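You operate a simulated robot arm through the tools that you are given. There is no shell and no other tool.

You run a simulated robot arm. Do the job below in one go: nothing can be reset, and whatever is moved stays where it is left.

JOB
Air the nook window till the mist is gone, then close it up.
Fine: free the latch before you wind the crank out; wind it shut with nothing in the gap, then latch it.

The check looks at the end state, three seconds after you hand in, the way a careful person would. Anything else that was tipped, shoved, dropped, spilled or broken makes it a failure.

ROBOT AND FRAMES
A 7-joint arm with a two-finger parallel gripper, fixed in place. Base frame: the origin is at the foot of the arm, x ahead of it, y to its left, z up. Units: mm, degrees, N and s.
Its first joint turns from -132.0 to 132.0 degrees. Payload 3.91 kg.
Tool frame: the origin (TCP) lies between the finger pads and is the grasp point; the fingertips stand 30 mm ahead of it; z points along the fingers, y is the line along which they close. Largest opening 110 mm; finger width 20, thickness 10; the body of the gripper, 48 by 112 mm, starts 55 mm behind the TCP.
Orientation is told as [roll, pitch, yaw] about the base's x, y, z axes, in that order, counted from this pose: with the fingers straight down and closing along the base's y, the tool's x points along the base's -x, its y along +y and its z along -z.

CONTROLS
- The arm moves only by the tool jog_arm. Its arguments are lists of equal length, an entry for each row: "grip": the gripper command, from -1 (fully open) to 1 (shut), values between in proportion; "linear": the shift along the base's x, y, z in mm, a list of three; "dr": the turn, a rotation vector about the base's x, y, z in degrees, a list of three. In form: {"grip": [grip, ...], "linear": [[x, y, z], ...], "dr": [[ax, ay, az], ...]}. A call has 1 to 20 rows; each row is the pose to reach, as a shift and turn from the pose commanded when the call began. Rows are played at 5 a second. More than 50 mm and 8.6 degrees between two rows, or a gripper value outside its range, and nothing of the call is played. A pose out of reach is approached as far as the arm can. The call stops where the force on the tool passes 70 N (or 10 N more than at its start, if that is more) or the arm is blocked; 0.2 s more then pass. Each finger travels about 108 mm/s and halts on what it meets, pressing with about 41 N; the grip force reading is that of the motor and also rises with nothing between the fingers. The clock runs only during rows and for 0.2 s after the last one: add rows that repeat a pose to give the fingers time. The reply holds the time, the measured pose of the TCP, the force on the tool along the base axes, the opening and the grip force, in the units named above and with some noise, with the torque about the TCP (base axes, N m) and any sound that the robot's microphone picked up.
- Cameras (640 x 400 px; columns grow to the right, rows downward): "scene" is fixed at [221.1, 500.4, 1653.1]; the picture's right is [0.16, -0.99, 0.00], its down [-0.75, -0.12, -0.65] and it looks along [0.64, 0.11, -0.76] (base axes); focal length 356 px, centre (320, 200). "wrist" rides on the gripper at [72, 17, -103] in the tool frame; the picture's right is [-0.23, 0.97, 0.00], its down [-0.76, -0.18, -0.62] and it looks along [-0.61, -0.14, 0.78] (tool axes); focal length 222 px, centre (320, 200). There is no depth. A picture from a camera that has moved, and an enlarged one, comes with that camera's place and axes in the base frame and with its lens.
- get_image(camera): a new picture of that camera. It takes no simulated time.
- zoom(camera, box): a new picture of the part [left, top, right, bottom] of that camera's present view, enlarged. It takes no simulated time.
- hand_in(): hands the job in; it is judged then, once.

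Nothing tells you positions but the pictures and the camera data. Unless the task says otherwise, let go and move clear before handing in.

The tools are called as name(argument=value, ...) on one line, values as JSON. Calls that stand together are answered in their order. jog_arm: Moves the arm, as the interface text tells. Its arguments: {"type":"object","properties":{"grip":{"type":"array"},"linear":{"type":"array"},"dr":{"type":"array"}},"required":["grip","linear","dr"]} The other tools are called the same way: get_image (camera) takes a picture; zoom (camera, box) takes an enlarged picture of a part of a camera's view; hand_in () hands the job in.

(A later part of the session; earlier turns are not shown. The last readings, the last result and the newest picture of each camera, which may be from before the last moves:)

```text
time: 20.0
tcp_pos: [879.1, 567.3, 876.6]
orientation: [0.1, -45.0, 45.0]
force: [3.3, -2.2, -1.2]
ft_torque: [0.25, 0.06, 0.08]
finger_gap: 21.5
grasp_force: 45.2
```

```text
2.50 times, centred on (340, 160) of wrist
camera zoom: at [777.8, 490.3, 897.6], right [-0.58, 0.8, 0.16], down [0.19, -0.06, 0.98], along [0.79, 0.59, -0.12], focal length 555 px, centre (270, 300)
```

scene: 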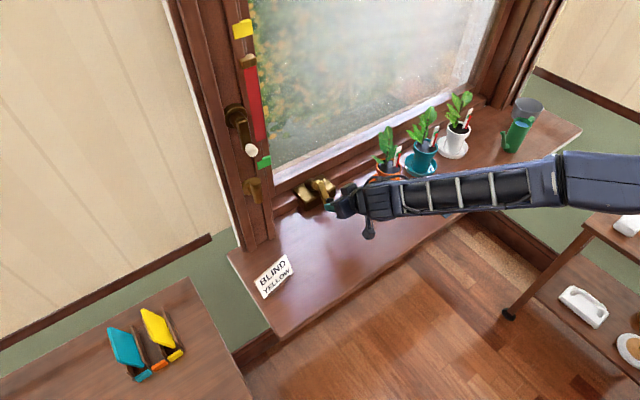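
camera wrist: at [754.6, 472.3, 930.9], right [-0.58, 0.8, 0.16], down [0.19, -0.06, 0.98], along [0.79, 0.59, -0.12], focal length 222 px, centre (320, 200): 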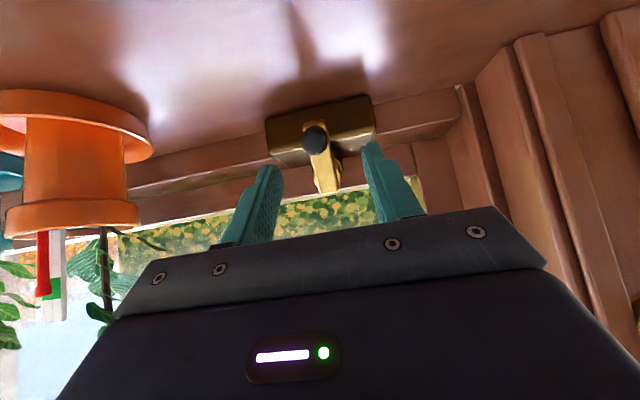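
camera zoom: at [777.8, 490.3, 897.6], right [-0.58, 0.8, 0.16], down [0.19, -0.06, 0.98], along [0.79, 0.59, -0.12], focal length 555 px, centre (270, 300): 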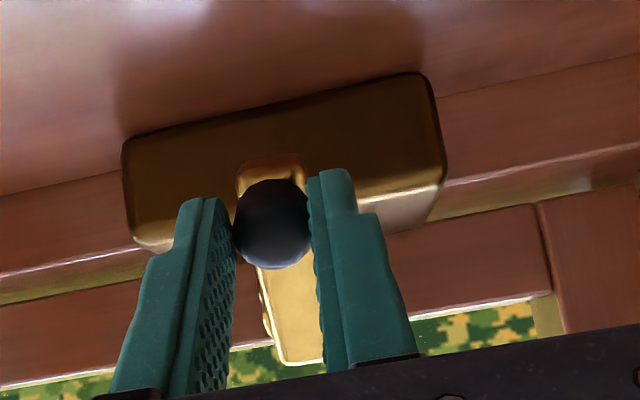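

I have the knob with a 21.5 mm gap. I'll test a small 10° turn counter-clockwise (knob toward the right) to find the winding direction.

jog_arm(grip=[1, 1, 1], linear=[[3.4, -3.2, 0.15], [7.06, -6.24, 0.58], [7.06, -6.24, 0.58]], dr=[[0, 0, 0], [0, 0, 0], [0, 0, 0]])

zoom(camera="wrist", box=[240, 80, 440, 240])

```text
time: 20.8
tcp_pos: [879.7, 564.9, 875.5]
orientation: [0.3, -45.0, 45.3]
force: [-37.8, 25.1, -10.0]
ft_torque: [0.67, -0.08, 0.89]
finger_gap: 21.7
grasp_force: 44.9
```

```text
2.50 times, centred on (340, 160) of wrist
camera zoom: at [779.4, 488.7, 897.9], right [-0.58, 0.8, 0.16], down [0.2, -0.06, 0.98], along [0.79, 0.6, -0.12], focal length 555 px, centre (270, 300)
```

zoom: 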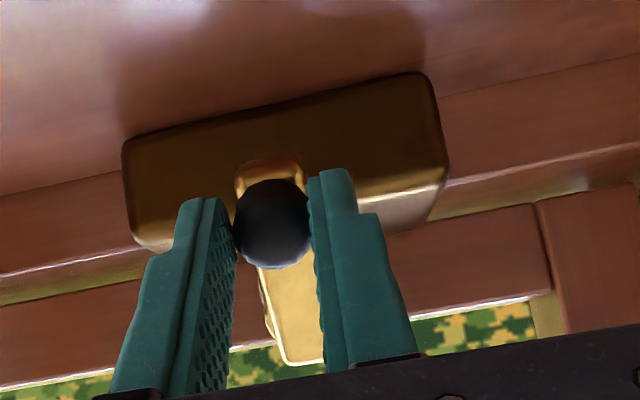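

That way is blocked at the closed stop (45 N, no motion), so it opens clockwise. I'll return to the start and try 10° clockwise.

jog_arm(grip=[1, 1, 1, 1], linear=[[-7.06, 6.24, -0.58], [-10.3, 9.7, -0.4], [-13.3, 13.3, 0], [-13.3, 13.3, 0]], dr=[[0, 0, 0], [0, 0, 0], [0, 0, 0], [0, 0, 0]])

zoom(camera="wrist", box=[240, 80, 440, 240])

```text
time: 21.8
tcp_pos: [874.1, 576.9, 877.9]
orientation: [-0.1, -45.2, 45.0]
force: [1.9, -4.1, 3.6]
ft_torque: [0.23, -0.03, 0.1]
finger_gap: 20.9
grasp_force: 45.3
```

```text
2.50 times, centred on (340, 160) of wrist
camera zoom: at [772.9, 498.8, 899.1], right [-0.57, 0.8, 0.16], down [0.19, -0.06, 0.98], along [0.8, 0.59, -0.12], focal length 555 px, centre (270, 300)
```

zoom: 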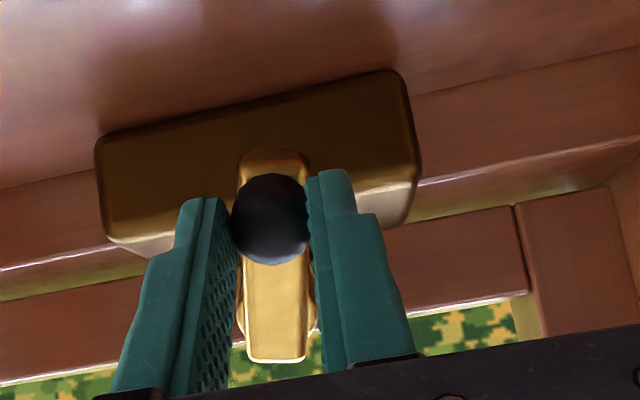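

It turns freely clockwise (about 5 N). I'll continue along the arc to 60° and check the forces and the circle fit.

jog_arm(grip=[1, 1, 1, 1, 1, 1], linear=[[-5.21, 7.65, 1.72], [-9.25, 15.67, 4.54], [-12.0, 23.82, 8.35], [-13.39, 31.85, 13.06], [-13.34, 39.52, 18.51], [-13.34, 39.52, 18.51]], dr=[[0, 0, 0], [0, 0, 0], [0, 0, 0], [0, 0, 0], [0, 0, 0], [0, 0, 0]])

zoom(camera="wrist", box=[240, 80, 440, 240])

get_image(camera="scene")

```text
time: 23.2
tcp_pos: [861.4, 611.9, 894.7]
orientation: [-0.1, -45.1, 44.9]
force: [12.1, -20.5, 8.5]
ft_torque: [-0.17, 0.31, -0.49]
finger_gap: 21.5
grasp_force: 44.7
```

```text
2.50 times, centred on (340, 160) of wrist
camera zoom: at [759.5, 536.3, 916.2], right [-0.57, 0.8, 0.16], down [0.19, -0.06, 0.98], along [0.8, 0.59, -0.12], focal length 555 px, centre (270, 300)
```

zoom: 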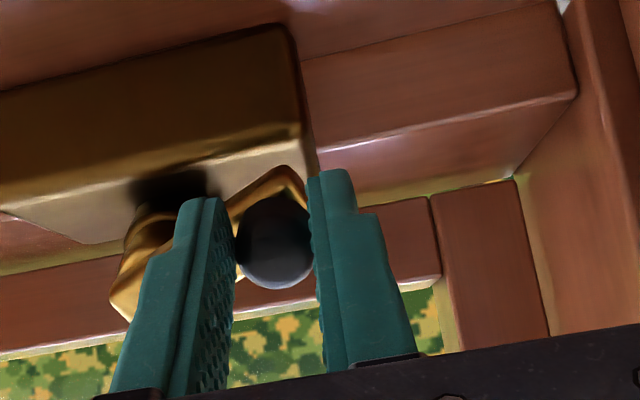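

```text
taken
```

scene: 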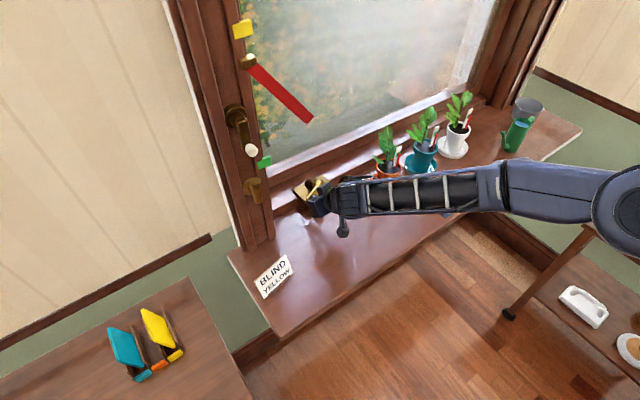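

The crank turned to about 60° and the window started to open. The red ribbon by the sash edge has swung out, so I'll look at it closely along with the force.

zoom(camera="scene", box=[215, 10, 375, 150])

zoom(camera="scene", box=[220, 110, 340, 230])

```text
2.86 times, centred on (295, 80) of scene
camera zoom: at [221.1, 500.4, 1653.1], right [0.16, -0.99, 0.0], down [-0.75, -0.12, -0.65], along [0.64, 0.11, -0.76], focal length 1018 px, centre (391, 543)
```

zoom: 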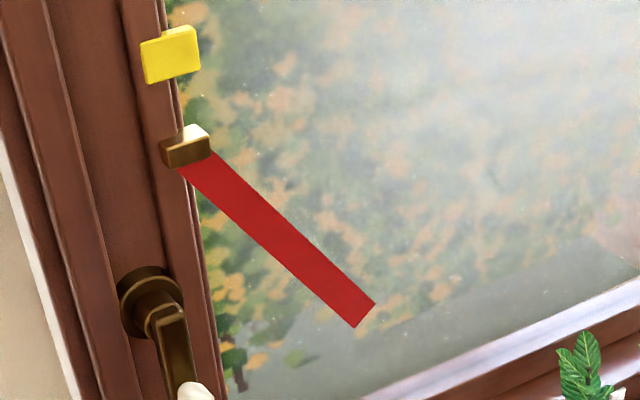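

```text
3.33 times, centred on (280, 170) of scene
camera zoom: at [221.1, 500.4, 1653.1], right [0.16, -0.99, 0.0], down [-0.75, -0.12, -0.65], along [0.64, 0.11, -0.76], focal length 1187 px, centre (453, 300)
```

zoom: 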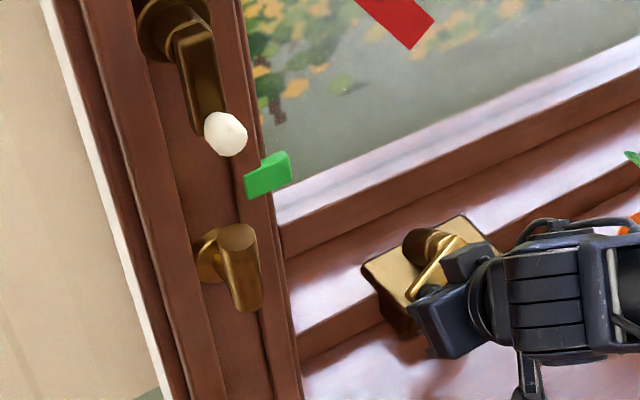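

The ribbon streams into the room, which just means air is flowing in at the gap. The circle fit gives R≈51 mm, so I'll continue clockwise to 150° on the refined arc.

jog_arm(grip=[1, 1, 1, 1, 1, 1, 1, 1, 1, 1], linear=[[2.8, 2.97, 4.87], [5.46, 8.88, 10.94], [9.34, 13.86, 17.2], [14.32, 17.74, 23.46], [20.23, 20.4, 29.53], [26.93, 21.77, 35.23], [34.17, 21.82, 40.38], [41.75, 20.51, 44.82], [49.45, 17.91, 48.42], [49.45, 17.91, 48.42]], dr=[[0, 0, 0], [0, 0, 0], [0, 0, 0], [0, 0, 0], [0, 0, 0], [0, 0, 0], [0, 0, 0], [0, 0, 0], [0, 0, 0], [0, 0, 0]])

get_image(camera="wrist")

get_image(camera="scene")

```text
time: 25.4
tcp_pos: [905.9, 637.3, 943.7]
orientation: [0.2, -45.1, 45.0]
force: [-7.3, 1.9, -1.8]
ft_torque: [-0.65, 0.56, -0.56]
finger_gap: 21.8
grasp_force: 45.8
```

```text
taken
camera wrist: at [805.8, 559.6, 965.7], right [-0.58, 0.8, 0.16], down [0.19, -0.06, 0.98], along [0.79, 0.6, -0.12], focal length 222 px, centre (320, 200)
```

wrist: 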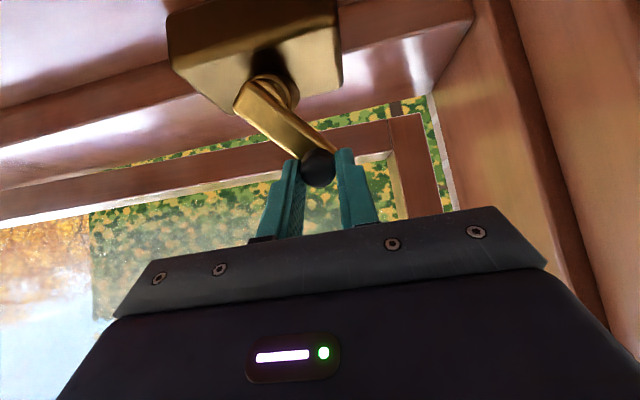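

```text
taken
```

scene: 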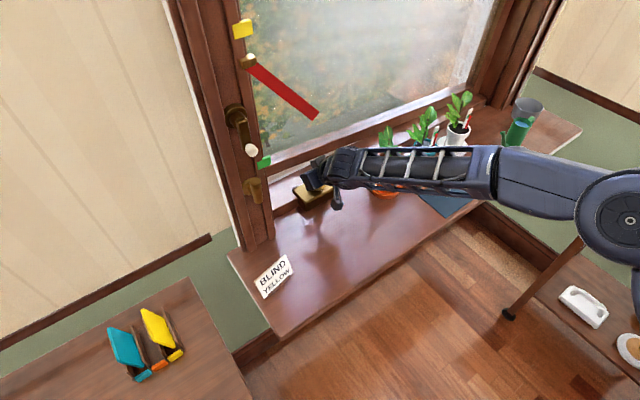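

The sash swings outward and the gap shows in the wrist view. I'll continue clockwise through a full turn to 360° with small force checks.

jog_arm(grip=[1, 1, 1, 1, 1, 1, 1, 1], linear=[[13.75, -5.0, 5.9], [24.35, -13.8, 7.18], [33.15, -24.4, 5.9], [39.54, -36.09, 2.16], [43.09, -48.06, -3.8], [43.56, -59.51, -11.56], [40.91, -69.64, -20.6], [40.91, -69.64, -20.6]], dr=[[0, 0, 0], [0, 0, 0], [0, 0, 0], [0, 0, 0], [0, 0, 0], [0, 0, 0], [0, 0, 0], [0, 0, 0]])

get_image(camera="wrist")

get_image(camera="scene")

```text
time: 27.2
tcp_pos: [949.2, 565.9, 921.5]
orientation: [0.0, -44.9, 45.1]
force: [-10.8, 21.7, -14.0]
ft_torque: [0.1, -0.14, -0.07]
finger_gap: 21.1
grasp_force: 45.0
```

```text
taken
camera wrist: at [848.4, 489.0, 942.2], right [-0.58, 0.8, 0.16], down [0.2, -0.05, 0.98], along [0.79, 0.6, -0.13], focal length 222 px, centre (320, 200)
```

wrist: 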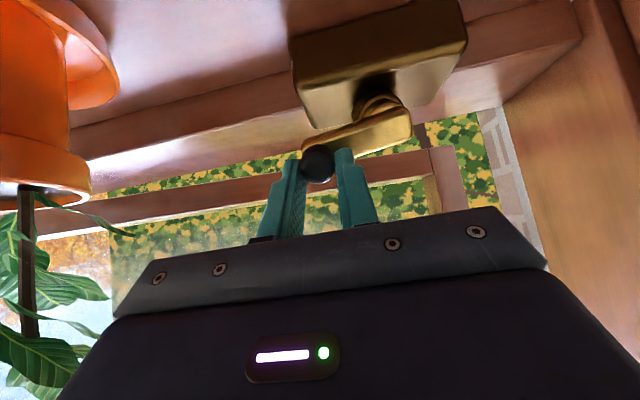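

```text
taken
```

scene: 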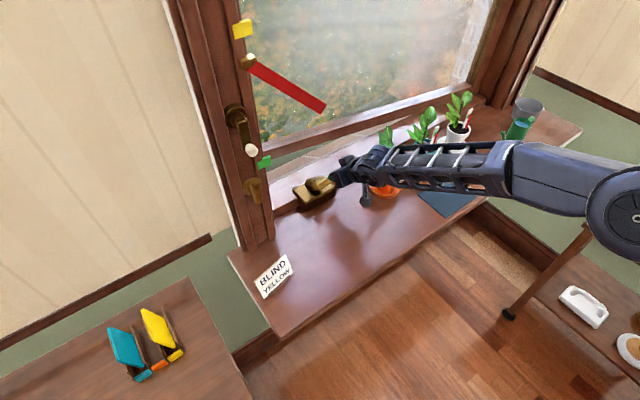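

The sash is opening further. I want to check clearance between the gripper and the orange plant's leaves before sweeping the rest of the right side.

zoom(camera="scene", box=[300, 100, 460, 220])

zoom(camera="wrist", box=[0, 100, 320, 300])

```text
3.33 times, centred on (380, 160) of scene
camera zoom: at [221.1, 500.4, 1653.1], right [0.16, -0.99, 0.0], down [-0.75, -0.12, -0.65], along [0.64, 0.11, -0.76], focal length 1187 px, centre (120, 333)
```

zoom: 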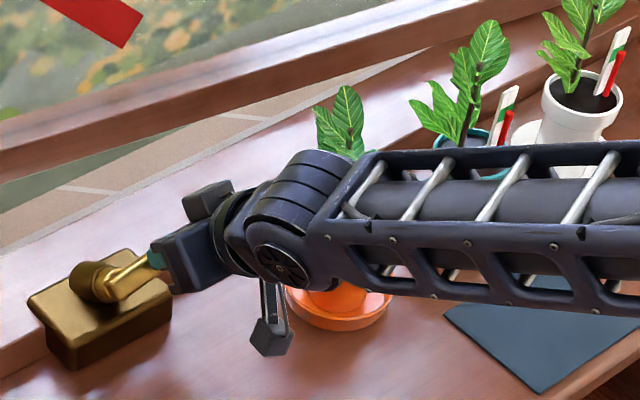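

```text
2.00 times, centred on (160, 200) of wrist
camera zoom: at [848.4, 489.0, 942.2], right [-0.58, 0.8, 0.16], down [0.2, -0.05, 0.98], along [0.79, 0.6, -0.13], focal length 444 px, centre (640, 200)
```

zoom: 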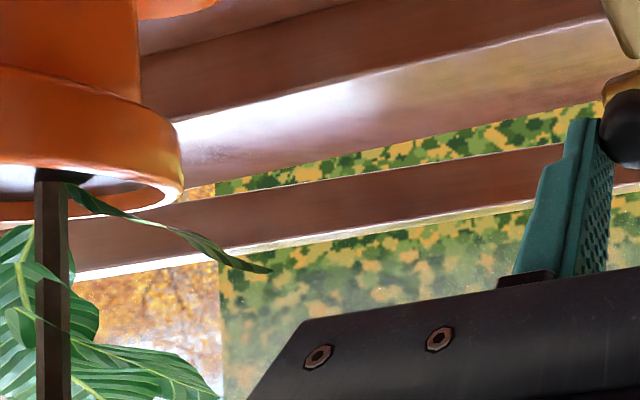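

Nearest leaf tip is at w≈372, about 45 mm clear of the gripper's sweep, so it's safe. I'll finish the first full turn on the corrected circle.

jog_arm(grip=[1, 1, 1, 1, 1, 1, 1, 1], linear=[[-7.3, -6.6, -9.8], [-15.3, -12.1, -19.35], [-25.3, -14.7, -28.26], [-36.56, -14.3, -35.9], [-48.35, -10.76, -41.77], [-59.86, -4.47, -45.46], [-70.3, 4.2, -46.7], [-70.3, 4.2, -46.7]], dr=[[0, 0, 0], [0, 0, 0], [0, 0, 0], [0, 0, 0], [0, 0, 0], [0, 0, 0], [0, 0, 0], [0, 0, 0]])

get_image(camera="wrist")

get_image(camera="scene")

```text
time: 29.0
tcp_pos: [879.4, 565.3, 872.5]
orientation: [0.0, -44.8, 45.0]
force: [-2.2, -15.2, -17.4]
ft_torque: [-0.57, 0.63, -0.03]
finger_gap: 21.7
grasp_force: 44.7
```

```text
taken
camera wrist: at [778.2, 489.5, 895.7], right [-0.57, 0.8, 0.16], down [0.2, -0.05, 0.98], along [0.79, 0.59, -0.13], focal length 222 px, centre (320, 200)
```

wrist: 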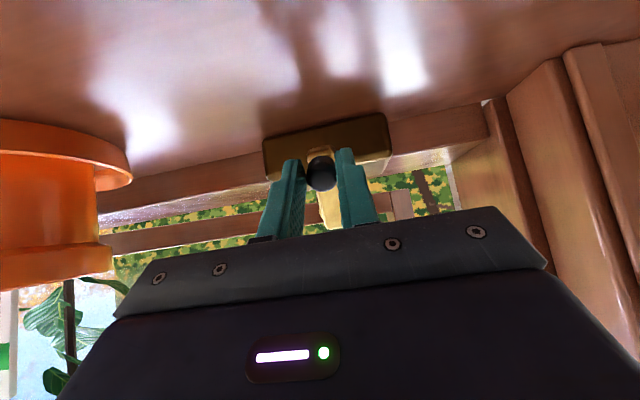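

```text
taken
```

scene: 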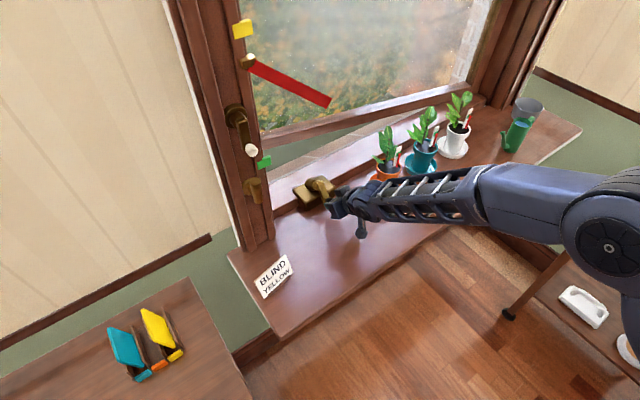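

One full turn done and the sash is ajar a good way. I'll zoom in on the glass to judge the mist.

zoom(camera="scene", box=[240, 0, 500, 160])

```text
2.46 times, centred on (370, 80) of scene
camera zoom: at [221.1, 500.4, 1653.1], right [0.16, -0.99, 0.0], down [-0.75, -0.12, -0.65], along [0.64, 0.11, -0.76], focal length 877 px, centre (197, 495)
```

zoom: 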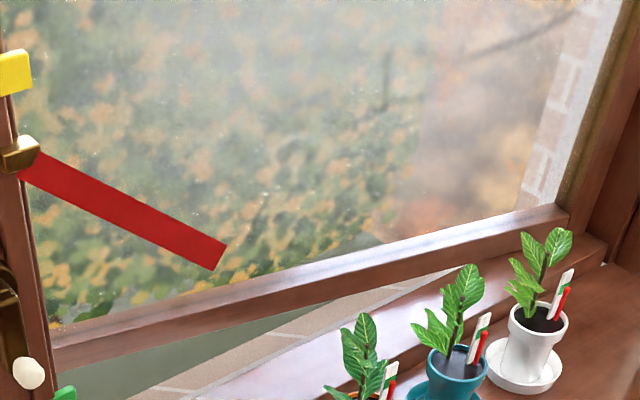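

The mist is thinning already. I'll hold here for about 4 s, easing the command to where the knob really is, and see how fast it clears.

jog_arm(grip=[1, 1, 1, 1, 1, 1, 1, 1, 1, 1, 1, 1, 1, 1, 1, 1, 1, 1, 1, 1], linear=[[0, -2, -4], [0, -2, -4], [0, -2, -4], [0, -2, -4], [0, -2, -4], [0, -2, -4], [0, -2, -4], [0, -2, -4], [0, -2, -4], [0, -2, -4], [0, -2, -4], [0, -2, -4], [0, -2, -4], [0, -2, -4], [0, -2, -4], [0, -2, -4], [0, -2, -4], [0, -2, -4], [0, -2, -4], [0, -2, -4]], dr=[[0, 0, 0], [0, 0, 0], [0, 0, 0], [0, 0, 0], [0, 0, 0], [0, 0, 0], [0, 0, 0], [0, 0, 0], [0, 0, 0], [0, 0, 0], [0, 0, 0], [0, 0, 0], [0, 0, 0], [0, 0, 0], [0, 0, 0], [0, 0, 0], [0, 0, 0], [0, 0, 0], [0, 0, 0], [0, 0, 0]])

zoom(camera="scene", box=[240, 0, 500, 160])

```text
time: 33.2
tcp_pos: [880.6, 567.0, 874.4]
orientation: [0.0, -45.0, 45.0]
force: [-4.4, 0.5, 9.8]
ft_torque: [0.2, -0.02, 0.39]
finger_gap: 21.7
grasp_force: 44.9
```

```text
2.46 times, centred on (370, 80) of scene
camera zoom: at [221.1, 500.4, 1653.1], right [0.16, -0.99, 0.0], down [-0.75, -0.12, -0.65], along [0.64, 0.11, -0.76], focal length 877 px, centre (197, 495)
```

zoom: 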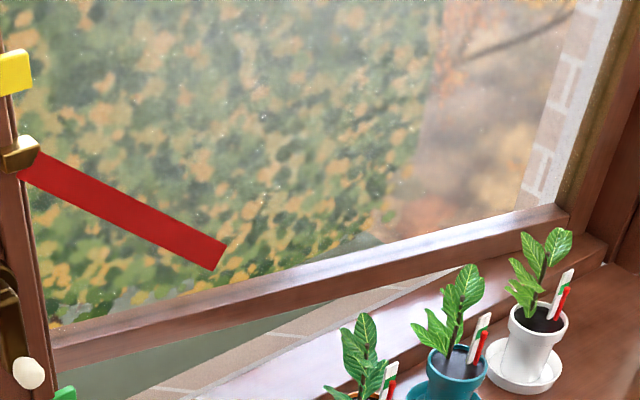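

The mist clears steadily at this opening. I'll keep waiting.

jog_arm(grip=[1, 1, 1, 1, 1, 1, 1, 1, 1, 1, 1, 1, 1, 1, 1, 1, 1, 1, 1, 1], linear=[[0, 1, 2], [0, 1, 2], [0, 1, 2], [0, 1, 2], [0, 1, 2], [0, 1, 2], [0, 1, 2], [0, 1, 2], [0, 1, 2], [0, 1, 2], [0, 1, 2], [0, 1, 2], [0, 1, 2], [0, 1, 2], [0, 1, 2], [0, 1, 2], [0, 1, 2], [0, 1, 2], [0, 1, 2], [0, 1, 2]], dr=[[0, 0, 0], [0, 0, 0], [0, 0, 0], [0, 0, 0], [0, 0, 0], [0, 0, 0], [0, 0, 0], [0, 0, 0], [0, 0, 0], [0, 0, 0], [0, 0, 0], [0, 0, 0], [0, 0, 0], [0, 0, 0], [0, 0, 0], [0, 0, 0], [0, 0, 0], [0, 0, 0], [0, 0, 0], [0, 0, 0]])

zoom(camera="scene", box=[240, 0, 500, 160])

```text
time: 37.4
tcp_pos: [880.3, 566.1, 875.0]
orientation: [-0.1, -44.9, 45.0]
force: [-8.7, -21.1, -19.2]
ft_torque: [-0.59, 0.68, 0.06]
finger_gap: 21.7
grasp_force: 44.8
```

```text
2.46 times, centred on (370, 80) of scene
camera zoom: at [221.1, 500.4, 1653.1], right [0.16, -0.99, 0.0], down [-0.75, -0.12, -0.65], along [0.64, 0.11, -0.76], focal length 877 px, centre (197, 495)
```

zoom: 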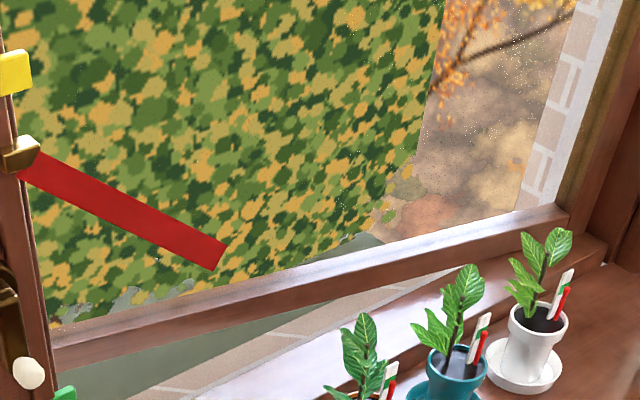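

The glass looks almost entirely clear, with a few specks left. I'll wait a bit longer to be sure the last of it goes.

jog_arm(grip=[1, 1, 1, 1, 1, 1, 1, 1, 1, 1, 1, 1, 1, 1, 1, 1, 1, 1, 1, 1], linear=[[0, -0.8, -1.6], [0, -0.8, -1.6], [0, -0.8, -1.6], [0, -0.8, -1.6], [0, -0.8, -1.6], [0, -0.8, -1.6], [0, -0.8, -1.6], [0, -0.8, -1.6], [0, -0.8, -1.6], [0, -0.8, -1.6], [0, -0.8, -1.6], [0, -0.8, -1.6], [0, -0.8, -1.6], [0, -0.8, -1.6], [0, -0.8, -1.6], [0, -0.8, -1.6], [0, -0.8, -1.6], [0, -0.8, -1.6], [0, -0.8, -1.6], [0, -0.8, -1.6]], dr=[[0, 0, 0], [0, 0, 0], [0, 0, 0], [0, 0, 0], [0, 0, 0], [0, 0, 0], [0, 0, 0], [0, 0, 0], [0, 0, 0], [0, 0, 0], [0, 0, 0], [0, 0, 0], [0, 0, 0], [0, 0, 0], [0, 0, 0], [0, 0, 0], [0, 0, 0], [0, 0, 0], [0, 0, 0], [0, 0, 0]])

zoom(camera="scene", box=[240, 0, 500, 160])

get_image(camera="scene")

```text
time: 41.6
tcp_pos: [880.5, 565.9, 874.3]
orientation: [0.0, -45.1, 45.1]
force: [17.8, 16.0, 17.4]
ft_torque: [0.73, -0.5, 0.18]
finger_gap: 21.7
grasp_force: 45.4
```

```text
2.46 times, centred on (370, 80) of scene
camera zoom: at [221.1, 500.4, 1653.1], right [0.16, -0.99, 0.0], down [-0.75, -0.12, -0.65], along [0.64, 0.11, -0.76], focal length 877 px, centre (197, 495)
```

zoom: 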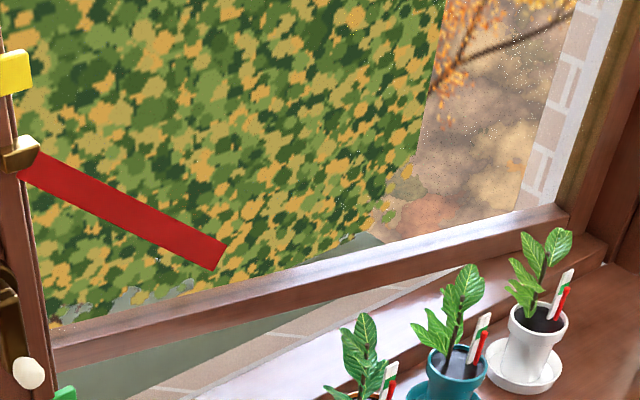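

```text
taken
```

scene: 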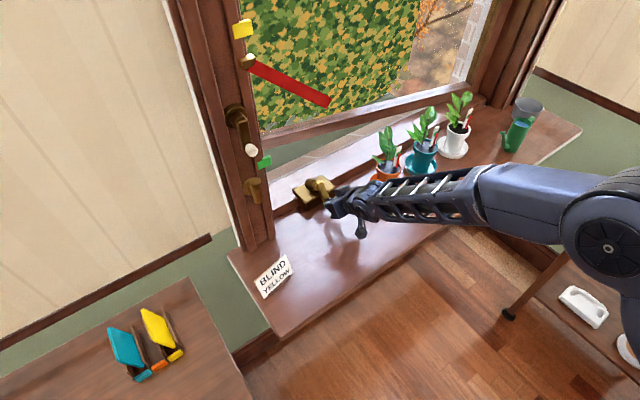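

No change between the last two looks, so the mist is gone and the specks are just marks on the glass. Before closing I'll inspect the gap for anything in it.

zoom(camera="scene", box=[225, 0, 305, 120])

zoom(camera="scene", box=[235, 90, 375, 210])

zoom(camera="scene", box=[360, 60, 500, 180])

get_image(camera="wrist")

```text
3.33 times, centred on (265, 60) of scene
camera zoom: at [221.1, 500.4, 1653.1], right [0.16, -0.99, 0.0], down [-0.75, -0.12, -0.65], along [0.64, 0.11, -0.76], focal length 1187 px, centre (503, 667)
```

zoom: 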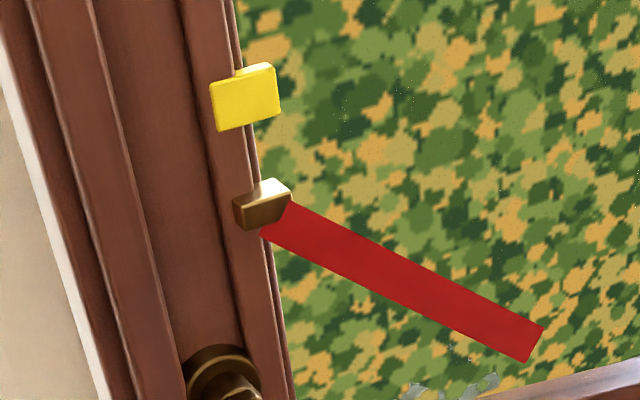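

```text
3.33 times, centred on (305, 150) of scene
camera zoom: at [221.1, 500.4, 1653.1], right [0.16, -0.99, 0.0], down [-0.75, -0.12, -0.65], along [0.64, 0.11, -0.76], focal length 1187 px, centre (370, 367)
```

zoom: 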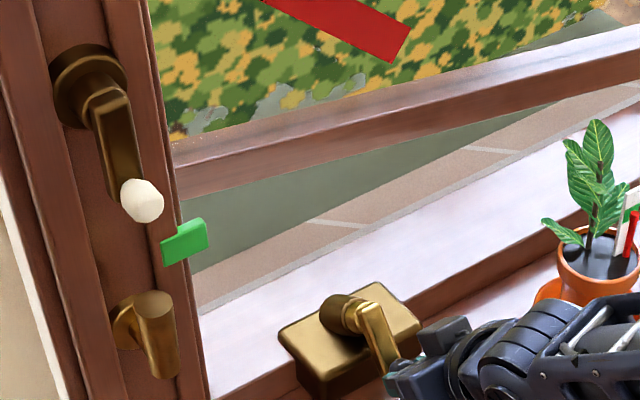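

```text
3.33 times, centred on (430, 120) of scene
camera zoom: at [221.1, 500.4, 1653.1], right [0.16, -0.99, 0.0], down [-0.75, -0.12, -0.65], along [0.64, 0.11, -0.76], focal length 1187 px, centre (-47, 467)
```

zoom: 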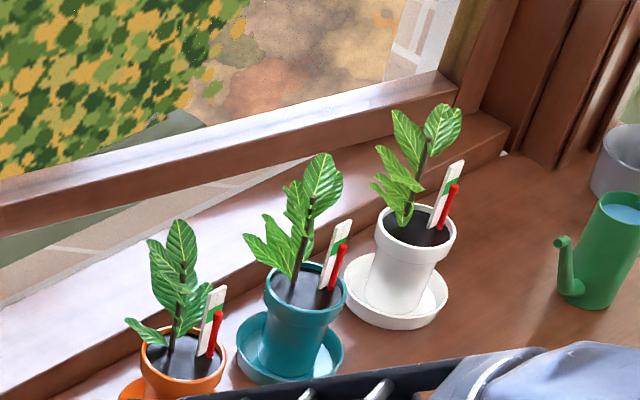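

```text
taken
camera wrist: at [779.0, 490.1, 895.3], right [-0.58, 0.8, 0.16], down [0.19, -0.06, 0.98], along [0.79, 0.59, -0.12], focal length 222 px, centre (320, 200)
```

wrist: 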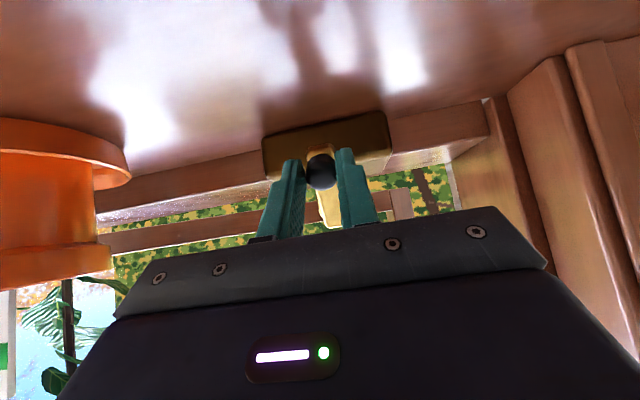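

The gap is clear: the ribbon streams inward and the leaves are well inside. I'll wind back counter-clockwise, first from 360° to 240°.

jog_arm(grip=[1, 1, 1, 1, 1, 1, 1, 1, 1], linear=[[9.44, -7.87, 3.44], [20.95, -14.16, 7.13], [32.74, -17.7, 13.0], [44.0, -18.1, 20.64], [54.0, -15.5, 29.55], [62.0, -10.0, 39.1], [67.5, -2.0, 48.65], [70.1, 8.0, 57.56], [70.1, 8.0, 57.56]], dr=[[0, 0, 0], [0, 0, 0], [0, 0, 0], [0, 0, 0], [0, 0, 0], [0, 0, 0], [0, 0, 0], [0, 0, 0], [0, 0, 0]])

get_image(camera="wrist")

get_image(camera="scene")

```text
time: 43.6
tcp_pos: [949.6, 573.8, 933.4]
orientation: [-0.1, -45.2, 44.9]
force: [-6.2, -7.5, 9.8]
ft_torque: [0.18, 0.21, 0.26]
finger_gap: 21.4
grasp_force: 45.2
```

```text
taken
camera wrist: at [848.4, 497.1, 954.4], right [-0.58, 0.8, 0.16], down [0.19, -0.06, 0.98], along [0.8, 0.59, -0.12], focal length 222 px, centre (320, 200)
```

wrist: 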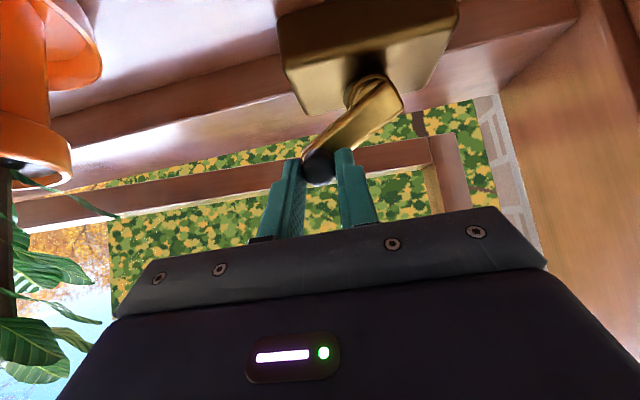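

```text
taken
```

scene: 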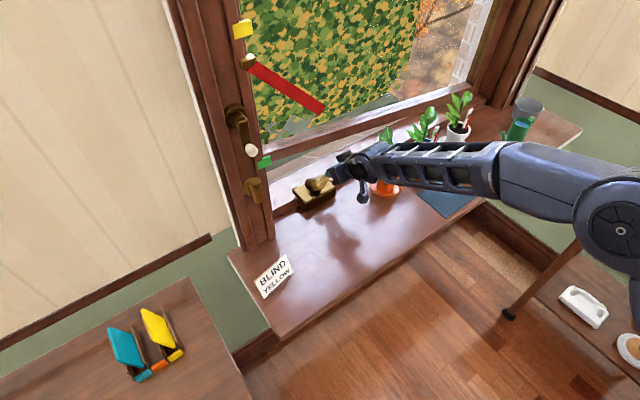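

Forces are small and the sash is coming in. I'll continue from 240° to 90°.

jog_arm(grip=[1, 1, 1, 1, 1, 1, 1, 1, 1, 1, 1], linear=[[0.44, 12.1, 9.04], [-3.1, 23.89, 14.91], [-9.39, 35.4, 18.6], [-18.06, 45.84, 19.84], [-28.5, 54.51, 18.6], [-40.01, 60.8, 14.91], [-51.8, 64.34, 9.04], [-63.06, 64.74, 1.4], [-73.06, 62.14, -7.51], [-81.06, 56.64, -17.06], [-81.06, 56.64, -17.06]], dr=[[0, 0, 0], [0, 0, 0], [0, 0, 0], [0, 0, 0], [0, 0, 0], [0, 0, 0], [0, 0, 0], [0, 0, 0], [0, 0, 0], [0, 0, 0], [0, 0, 0]])

get_image(camera="wrist")

get_image(camera="scene")

```text
time: 46.0
tcp_pos: [870.7, 628.9, 913.4]
orientation: [-0.1, -45.2, 45.0]
force: [39.5, -2.4, -4.5]
ft_torque: [0.01, -1.07, 0.05]
finger_gap: 20.9
grasp_force: 45.3
```

```text
taken
camera wrist: at [769.5, 551.9, 935.5], right [-0.57, 0.8, 0.16], down [0.19, -0.06, 0.98], along [0.8, 0.59, -0.12], focal length 222 px, centre (320, 200)
```

wrist: 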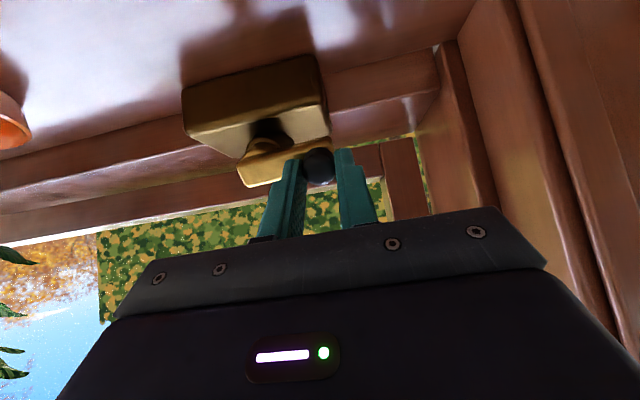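

```text
taken
```

scene: 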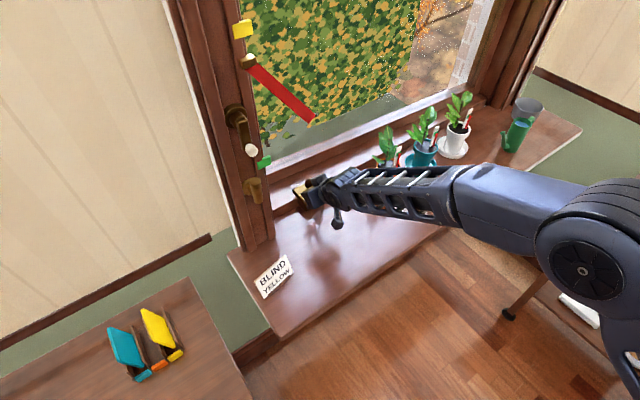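

The sash is nearly home. I'll wind the last quarter on the refined circle down to 15° and check for obstruction.

jog_arm(grip=[1, 1, 1, 1, 1, 1], linear=[[-4.24, -10.17, -10.43], [-6.77, -19.93, -19.13], [-6.33, -30.93, -26.6], [-2.91, -42.45, -32.32], [3.23, -53.7, -35.93], [3.23, -53.7, -35.93]], dr=[[0, 0, 0], [0, 0, 0], [0, 0, 0], [0, 0, 0], [0, 0, 0], [0, 0, 0]])

get_image(camera="wrist")

get_image(camera="scene")

```text
time: 47.4
tcp_pos: [869.8, 578.5, 875.1]
orientation: [0.1, -44.7, 45.1]
force: [-16.0, -4.7, -7.3]
ft_torque: [-0.12, -0.06, 0.16]
finger_gap: 20.9
grasp_force: 45.3
```

```text
taken
camera wrist: at [769.0, 501.5, 897.0], right [-0.58, 0.8, 0.16], down [0.2, -0.05, 0.98], along [0.79, 0.6, -0.13], focal length 222 px, centre (320, 200)
```

wrist: 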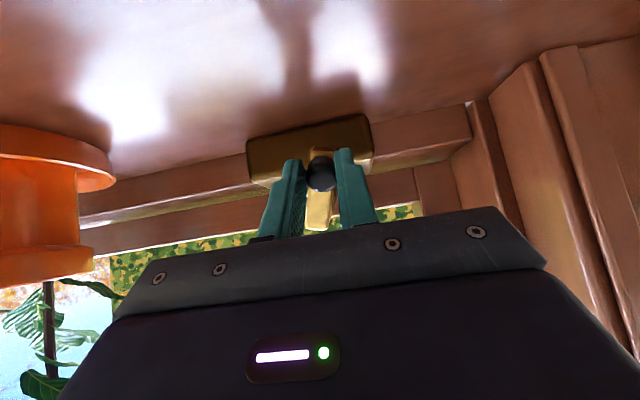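

```text
taken
```

scene: 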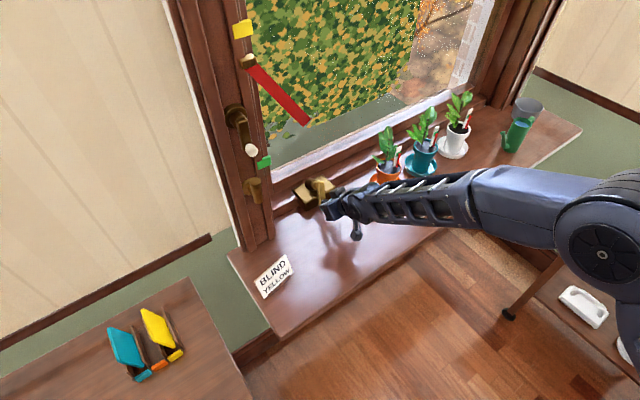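

Nearly shut. I'll bring it to 0° and press gently against the closed stop.

jog_arm(grip=[1, 1, 1, 1, 1], linear=[[4.3, -5.1, -1.0], [8.47, -10.2, -1.23], [10.1, -11.7, -1.2], [11.7, -13.24, -1.07], [11.7, -13.24, -1.07]], dr=[[0, 0, 0], [0, 0, 0], [0, 0, 0], [0, 0, 0], [0, 0, 0]])

get_image(camera="wrist")

get_image(camera="scene")

```text
time: 48.6
tcp_pos: [880.7, 567.1, 875.6]
orientation: [0.1, -45.0, 45.1]
force: [-19.6, 37.8, -20.6]
ft_torque: [0.58, -0.12, 0.57]
finger_gap: 21.5
grasp_force: 44.9
```

```text
taken
camera wrist: at [780.6, 490.6, 897.2], right [-0.58, 0.8, 0.16], down [0.2, -0.06, 0.98], along [0.79, 0.6, -0.12], focal length 222 px, centre (320, 200)
```

wrist: 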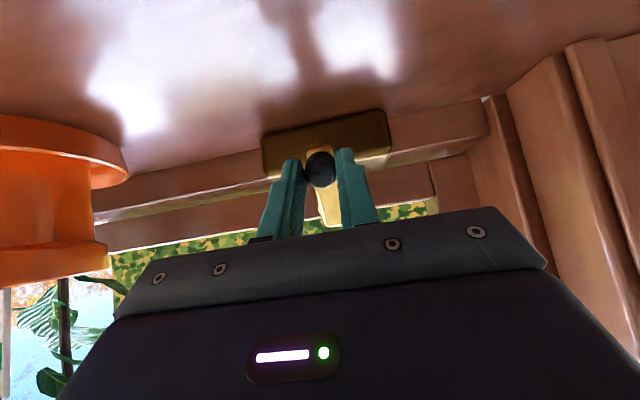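

```text
taken
```

scene: 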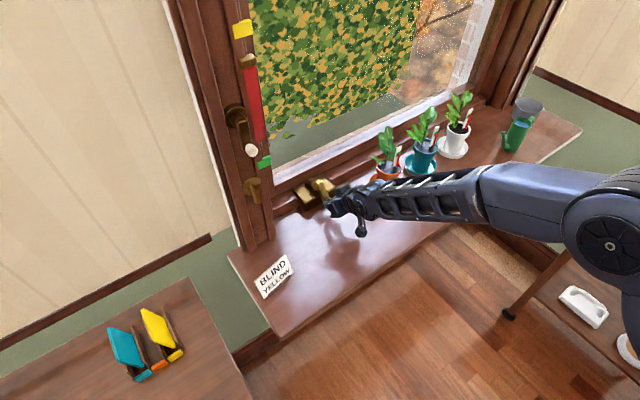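

The ribbon hangs down again and the crank presses on its closed stop with about 40 N. I'll compare the closed sash with the starting view.

zoom(camera="scene", box=[215, 90, 295, 210])

zoom(camera="scene", box=[240, 0, 500, 160])

zoom(camera="wrist", box=[240, 80, 440, 240])

```text
3.33 times, centred on (255, 150) of scene
camera zoom: at [221.1, 500.4, 1653.1], right [0.16, -0.99, 0.0], down [-0.75, -0.12, -0.65], along [0.64, 0.11, -0.76], focal length 1187 px, centre (537, 367)
```

zoom: 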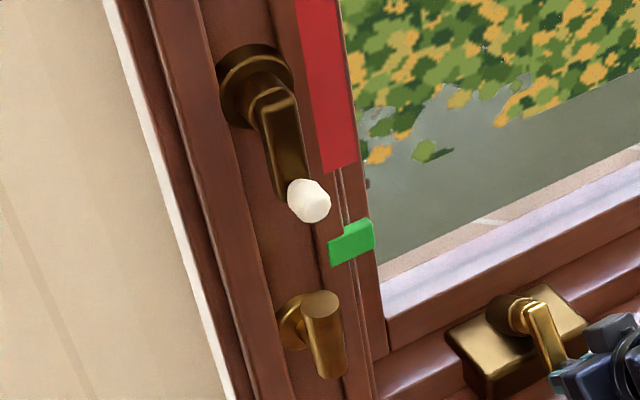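

```text
2.46 times, centred on (370, 80) of scene
camera zoom: at [221.1, 500.4, 1653.1], right [0.16, -0.99, 0.0], down [-0.75, -0.12, -0.65], along [0.64, 0.11, -0.76], focal length 877 px, centre (197, 495)
```

zoom: 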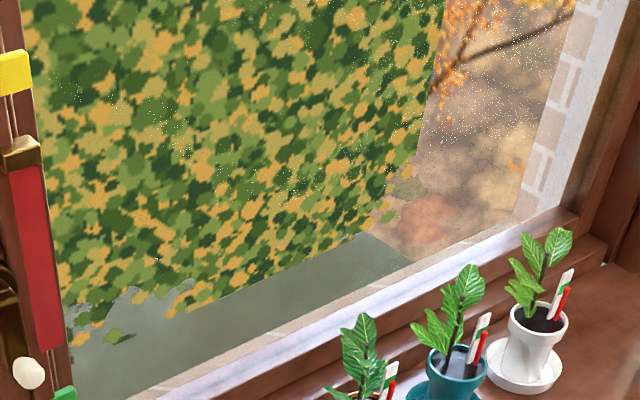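

```text
2.50 times, centred on (340, 160) of wrist
camera zoom: at [780.6, 490.6, 897.2], right [-0.58, 0.8, 0.16], down [0.2, -0.06, 0.98], along [0.79, 0.6, -0.12], focal length 555 px, centre (270, 300)
```

zoom: 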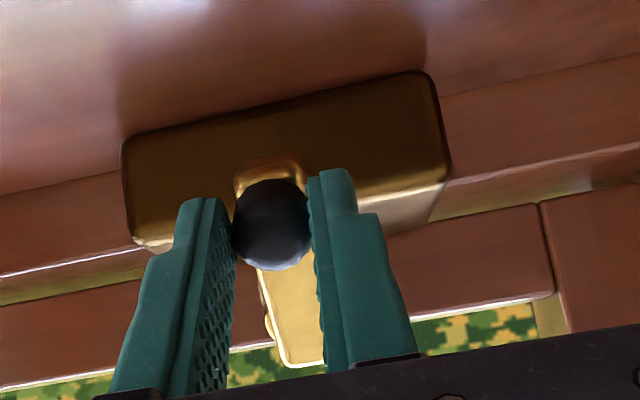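

The sash is shut as at the start. There are some white specks on the glass, so I'll look closer to be sure that isn't remaining mist before latching.

zoom(camera="scene", box=[400, 0, 500, 80])

zoom(camera="scene", box=[240, 0, 340, 80])

```text
5.00 times, centred on (450, 40) of scene
camera zoom: at [221.1, 500.4, 1653.1], right [0.16, -0.99, 0.0], down [-0.75, -0.12, -0.65], along [0.64, 0.11, -0.76], focal length 1781 px, centre (-330, 1000)
```

zoom: 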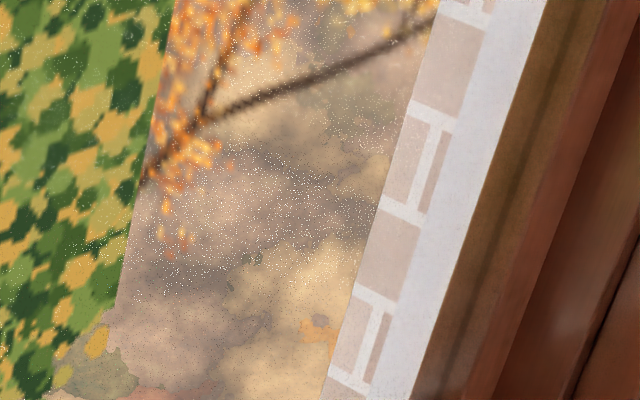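

```text
5.00 times, centred on (290, 40) of scene
camera zoom: at [221.1, 500.4, 1653.1], right [0.16, -0.99, 0.0], down [-0.75, -0.12, -0.65], along [0.64, 0.11, -0.76], focal length 1781 px, centre (470, 1000)
```

zoom: 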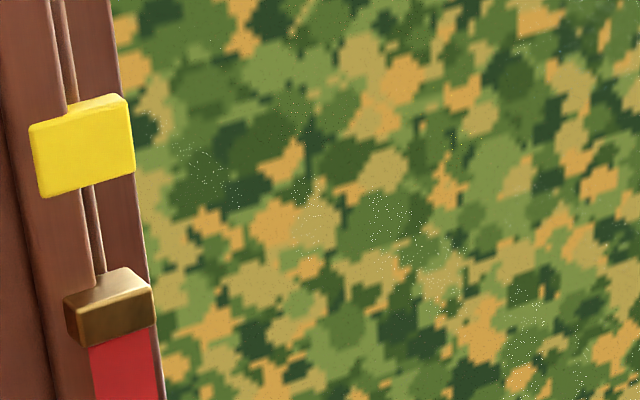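

The specks are fixed single-pixel render grain and the contrast behind them is full, so the mist is gone. I'll relax the push, open the fingers and back off along the crank's axis.

jog_arm(grip=[1, 0.3, 0, 0, 0, 0, 0], linear=[[-2.0, 2.6, -0.4], [-2.0, 2.6, -0.4], [-2.0, 2.6, -0.4], [-2.0, 2.6, -0.4], [-20, -15.4, 25], [-37, -32.4, 49], [-55, -50, 74]], dr=[[0, 0, 0], [0, 0, 0], [0, 0, 0], [0, 0, 0], [0, 0, 0], [0, 0, 0], [0, 0, 0]])

get_image(camera="wrist")

get_image(camera="scene")

```text
time: 50.2
tcp_pos: [829.0, 515.2, 948.0]
orientation: [0.0, -44.8, 44.9]
force: [-0.8, 0.6, -0.8]
ft_torque: [0.03, -0.03, -0.01]
finger_gap: 54.9
grasp_force: 0.1
```

```text
taken
camera wrist: at [727.5, 439.5, 970.7], right [-0.58, 0.8, 0.16], down [0.2, -0.06, 0.98], along [0.79, 0.59, -0.12], focal length 222 px, centre (320, 200)
```

wrist: 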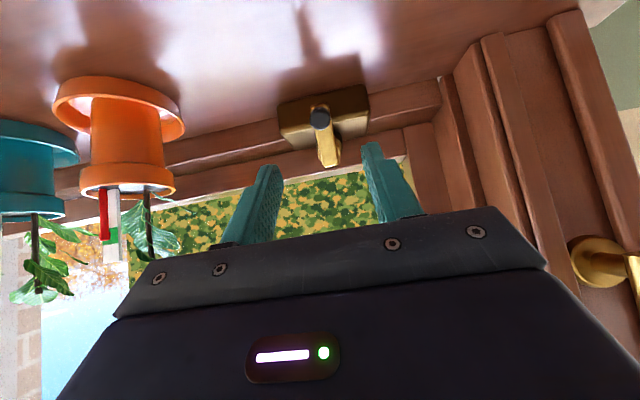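

```text
taken
```

scene: 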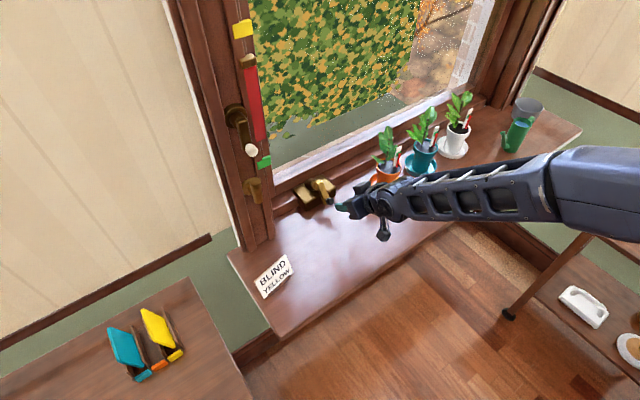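

The crank is left at its closed position and the pots are undisturbed. Now I'll go to the left of the upright latch lever, fingers closed, to push it over and down.

jog_arm(grip=[0, 0.3, 0.6, 1, 1, 1, 1, 1, 1], linear=[[-36.7, 10.5, 17.1], [-73.4, 21, 34.3], [-104.5, 37, 51.4], [-129.9, 58.8, 68.5], [-155.3, 80.6, 85.6], [-180.7, 102.4, 102.8], [-194.8, 135.4, 119.9], [-203.2, 174.2, 137], [-203.2, 174.2, 137]], dr=[[3.09, -3.09, 0], [6.19, -6.19, 0], [9.28, -9.28, 0], [12.37, -12.37, 0], [15.47, -15.47, 0], [18.56, -18.56, 0], [21.66, -21.66, 0], [24.75, -24.75, 0], [24.75, -24.75, 0]])

get_image(camera="wrist")

get_image(camera="scene")

```text
time: 52.2
tcp_pos: [624.1, 687.2, 1085.7]
orientation: [-0.2, -80.2, 45.3]
force: [-0.3, -0.5, 0.5]
ft_torque: [0.01, 0.01, 0.02]
finger_gap: 0.1
grasp_force: 37.0
```

```text
taken
camera wrist: at [530.9, 618.0, 1032.3], right [-0.66, 0.72, 0.22], down [-0.22, -0.47, 0.86], along [0.72, 0.52, 0.46], focal length 222 px, centre (320, 200)
```

wrist: 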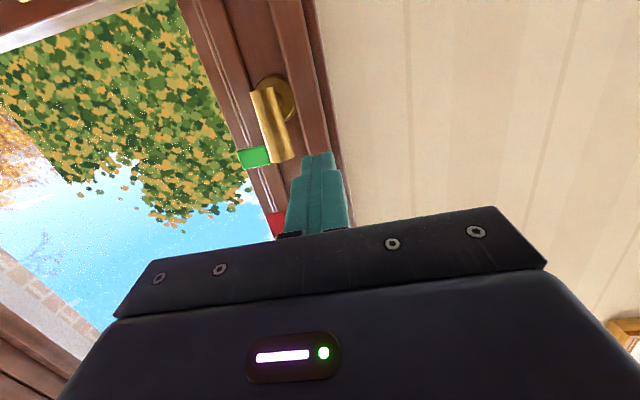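

```text
taken
```

scene: 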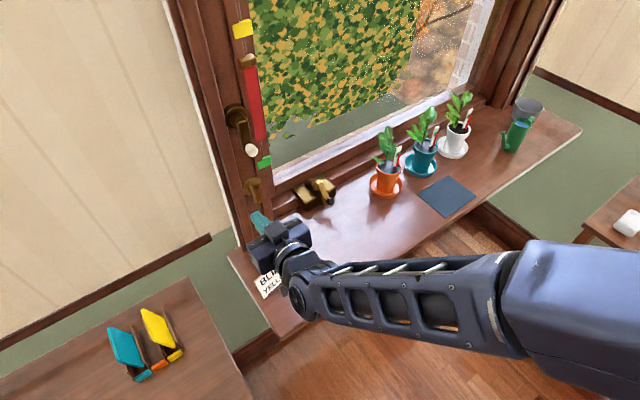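

The closed fingertips are to the left of the upright lever. I'll move in 72 mm so they overlap the lever's depth, still beside it.

jog_arm(grip=[1, 1, 1], linear=[[26, 26, -1], [52, 52, -2], [52, 52, -2]], dr=[[0, 0, 0], [0, 0, 0], [0, 0, 0]])

zoom(camera="wrist", box=[200, 50, 420, 220])

zoom(camera="scene", box=[215, 120, 315, 240])

```text
time: 53.0
tcp_pos: [675.9, 740.6, 1085.9]
orientation: [0.0, -79.9, 44.9]
force: [-0.7, -0.7, -0.2]
ft_torque: [-0.01, 0.03, -0.03]
finger_gap: 0.1
grasp_force: 37.8
```

```text
2.35 times, centred on (310, 135) of wrist
camera zoom: at [583.2, 669.9, 1031.5], right [-0.66, 0.72, 0.22], down [-0.22, -0.47, 0.86], along [0.72, 0.52, 0.46], focal length 523 px, centre (344, 353)
```

zoom: 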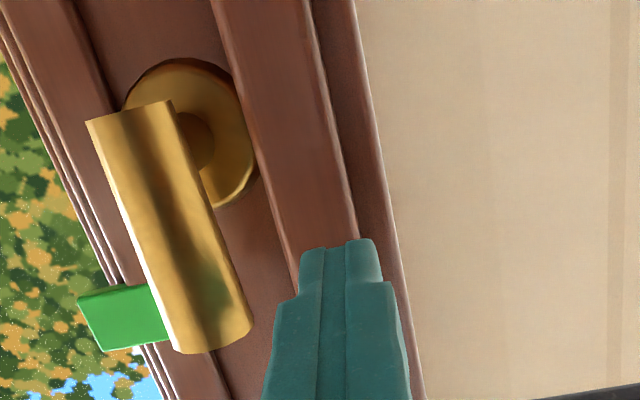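

```text
3.33 times, centred on (265, 180) of scene
camera zoom: at [221.1, 500.4, 1653.1], right [0.16, -0.99, 0.0], down [-0.75, -0.12, -0.65], along [0.64, 0.11, -0.76], focal length 1187 px, centre (503, 267)
```

zoom: 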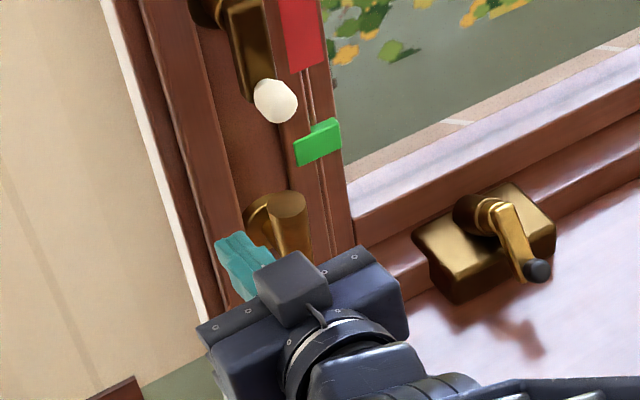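

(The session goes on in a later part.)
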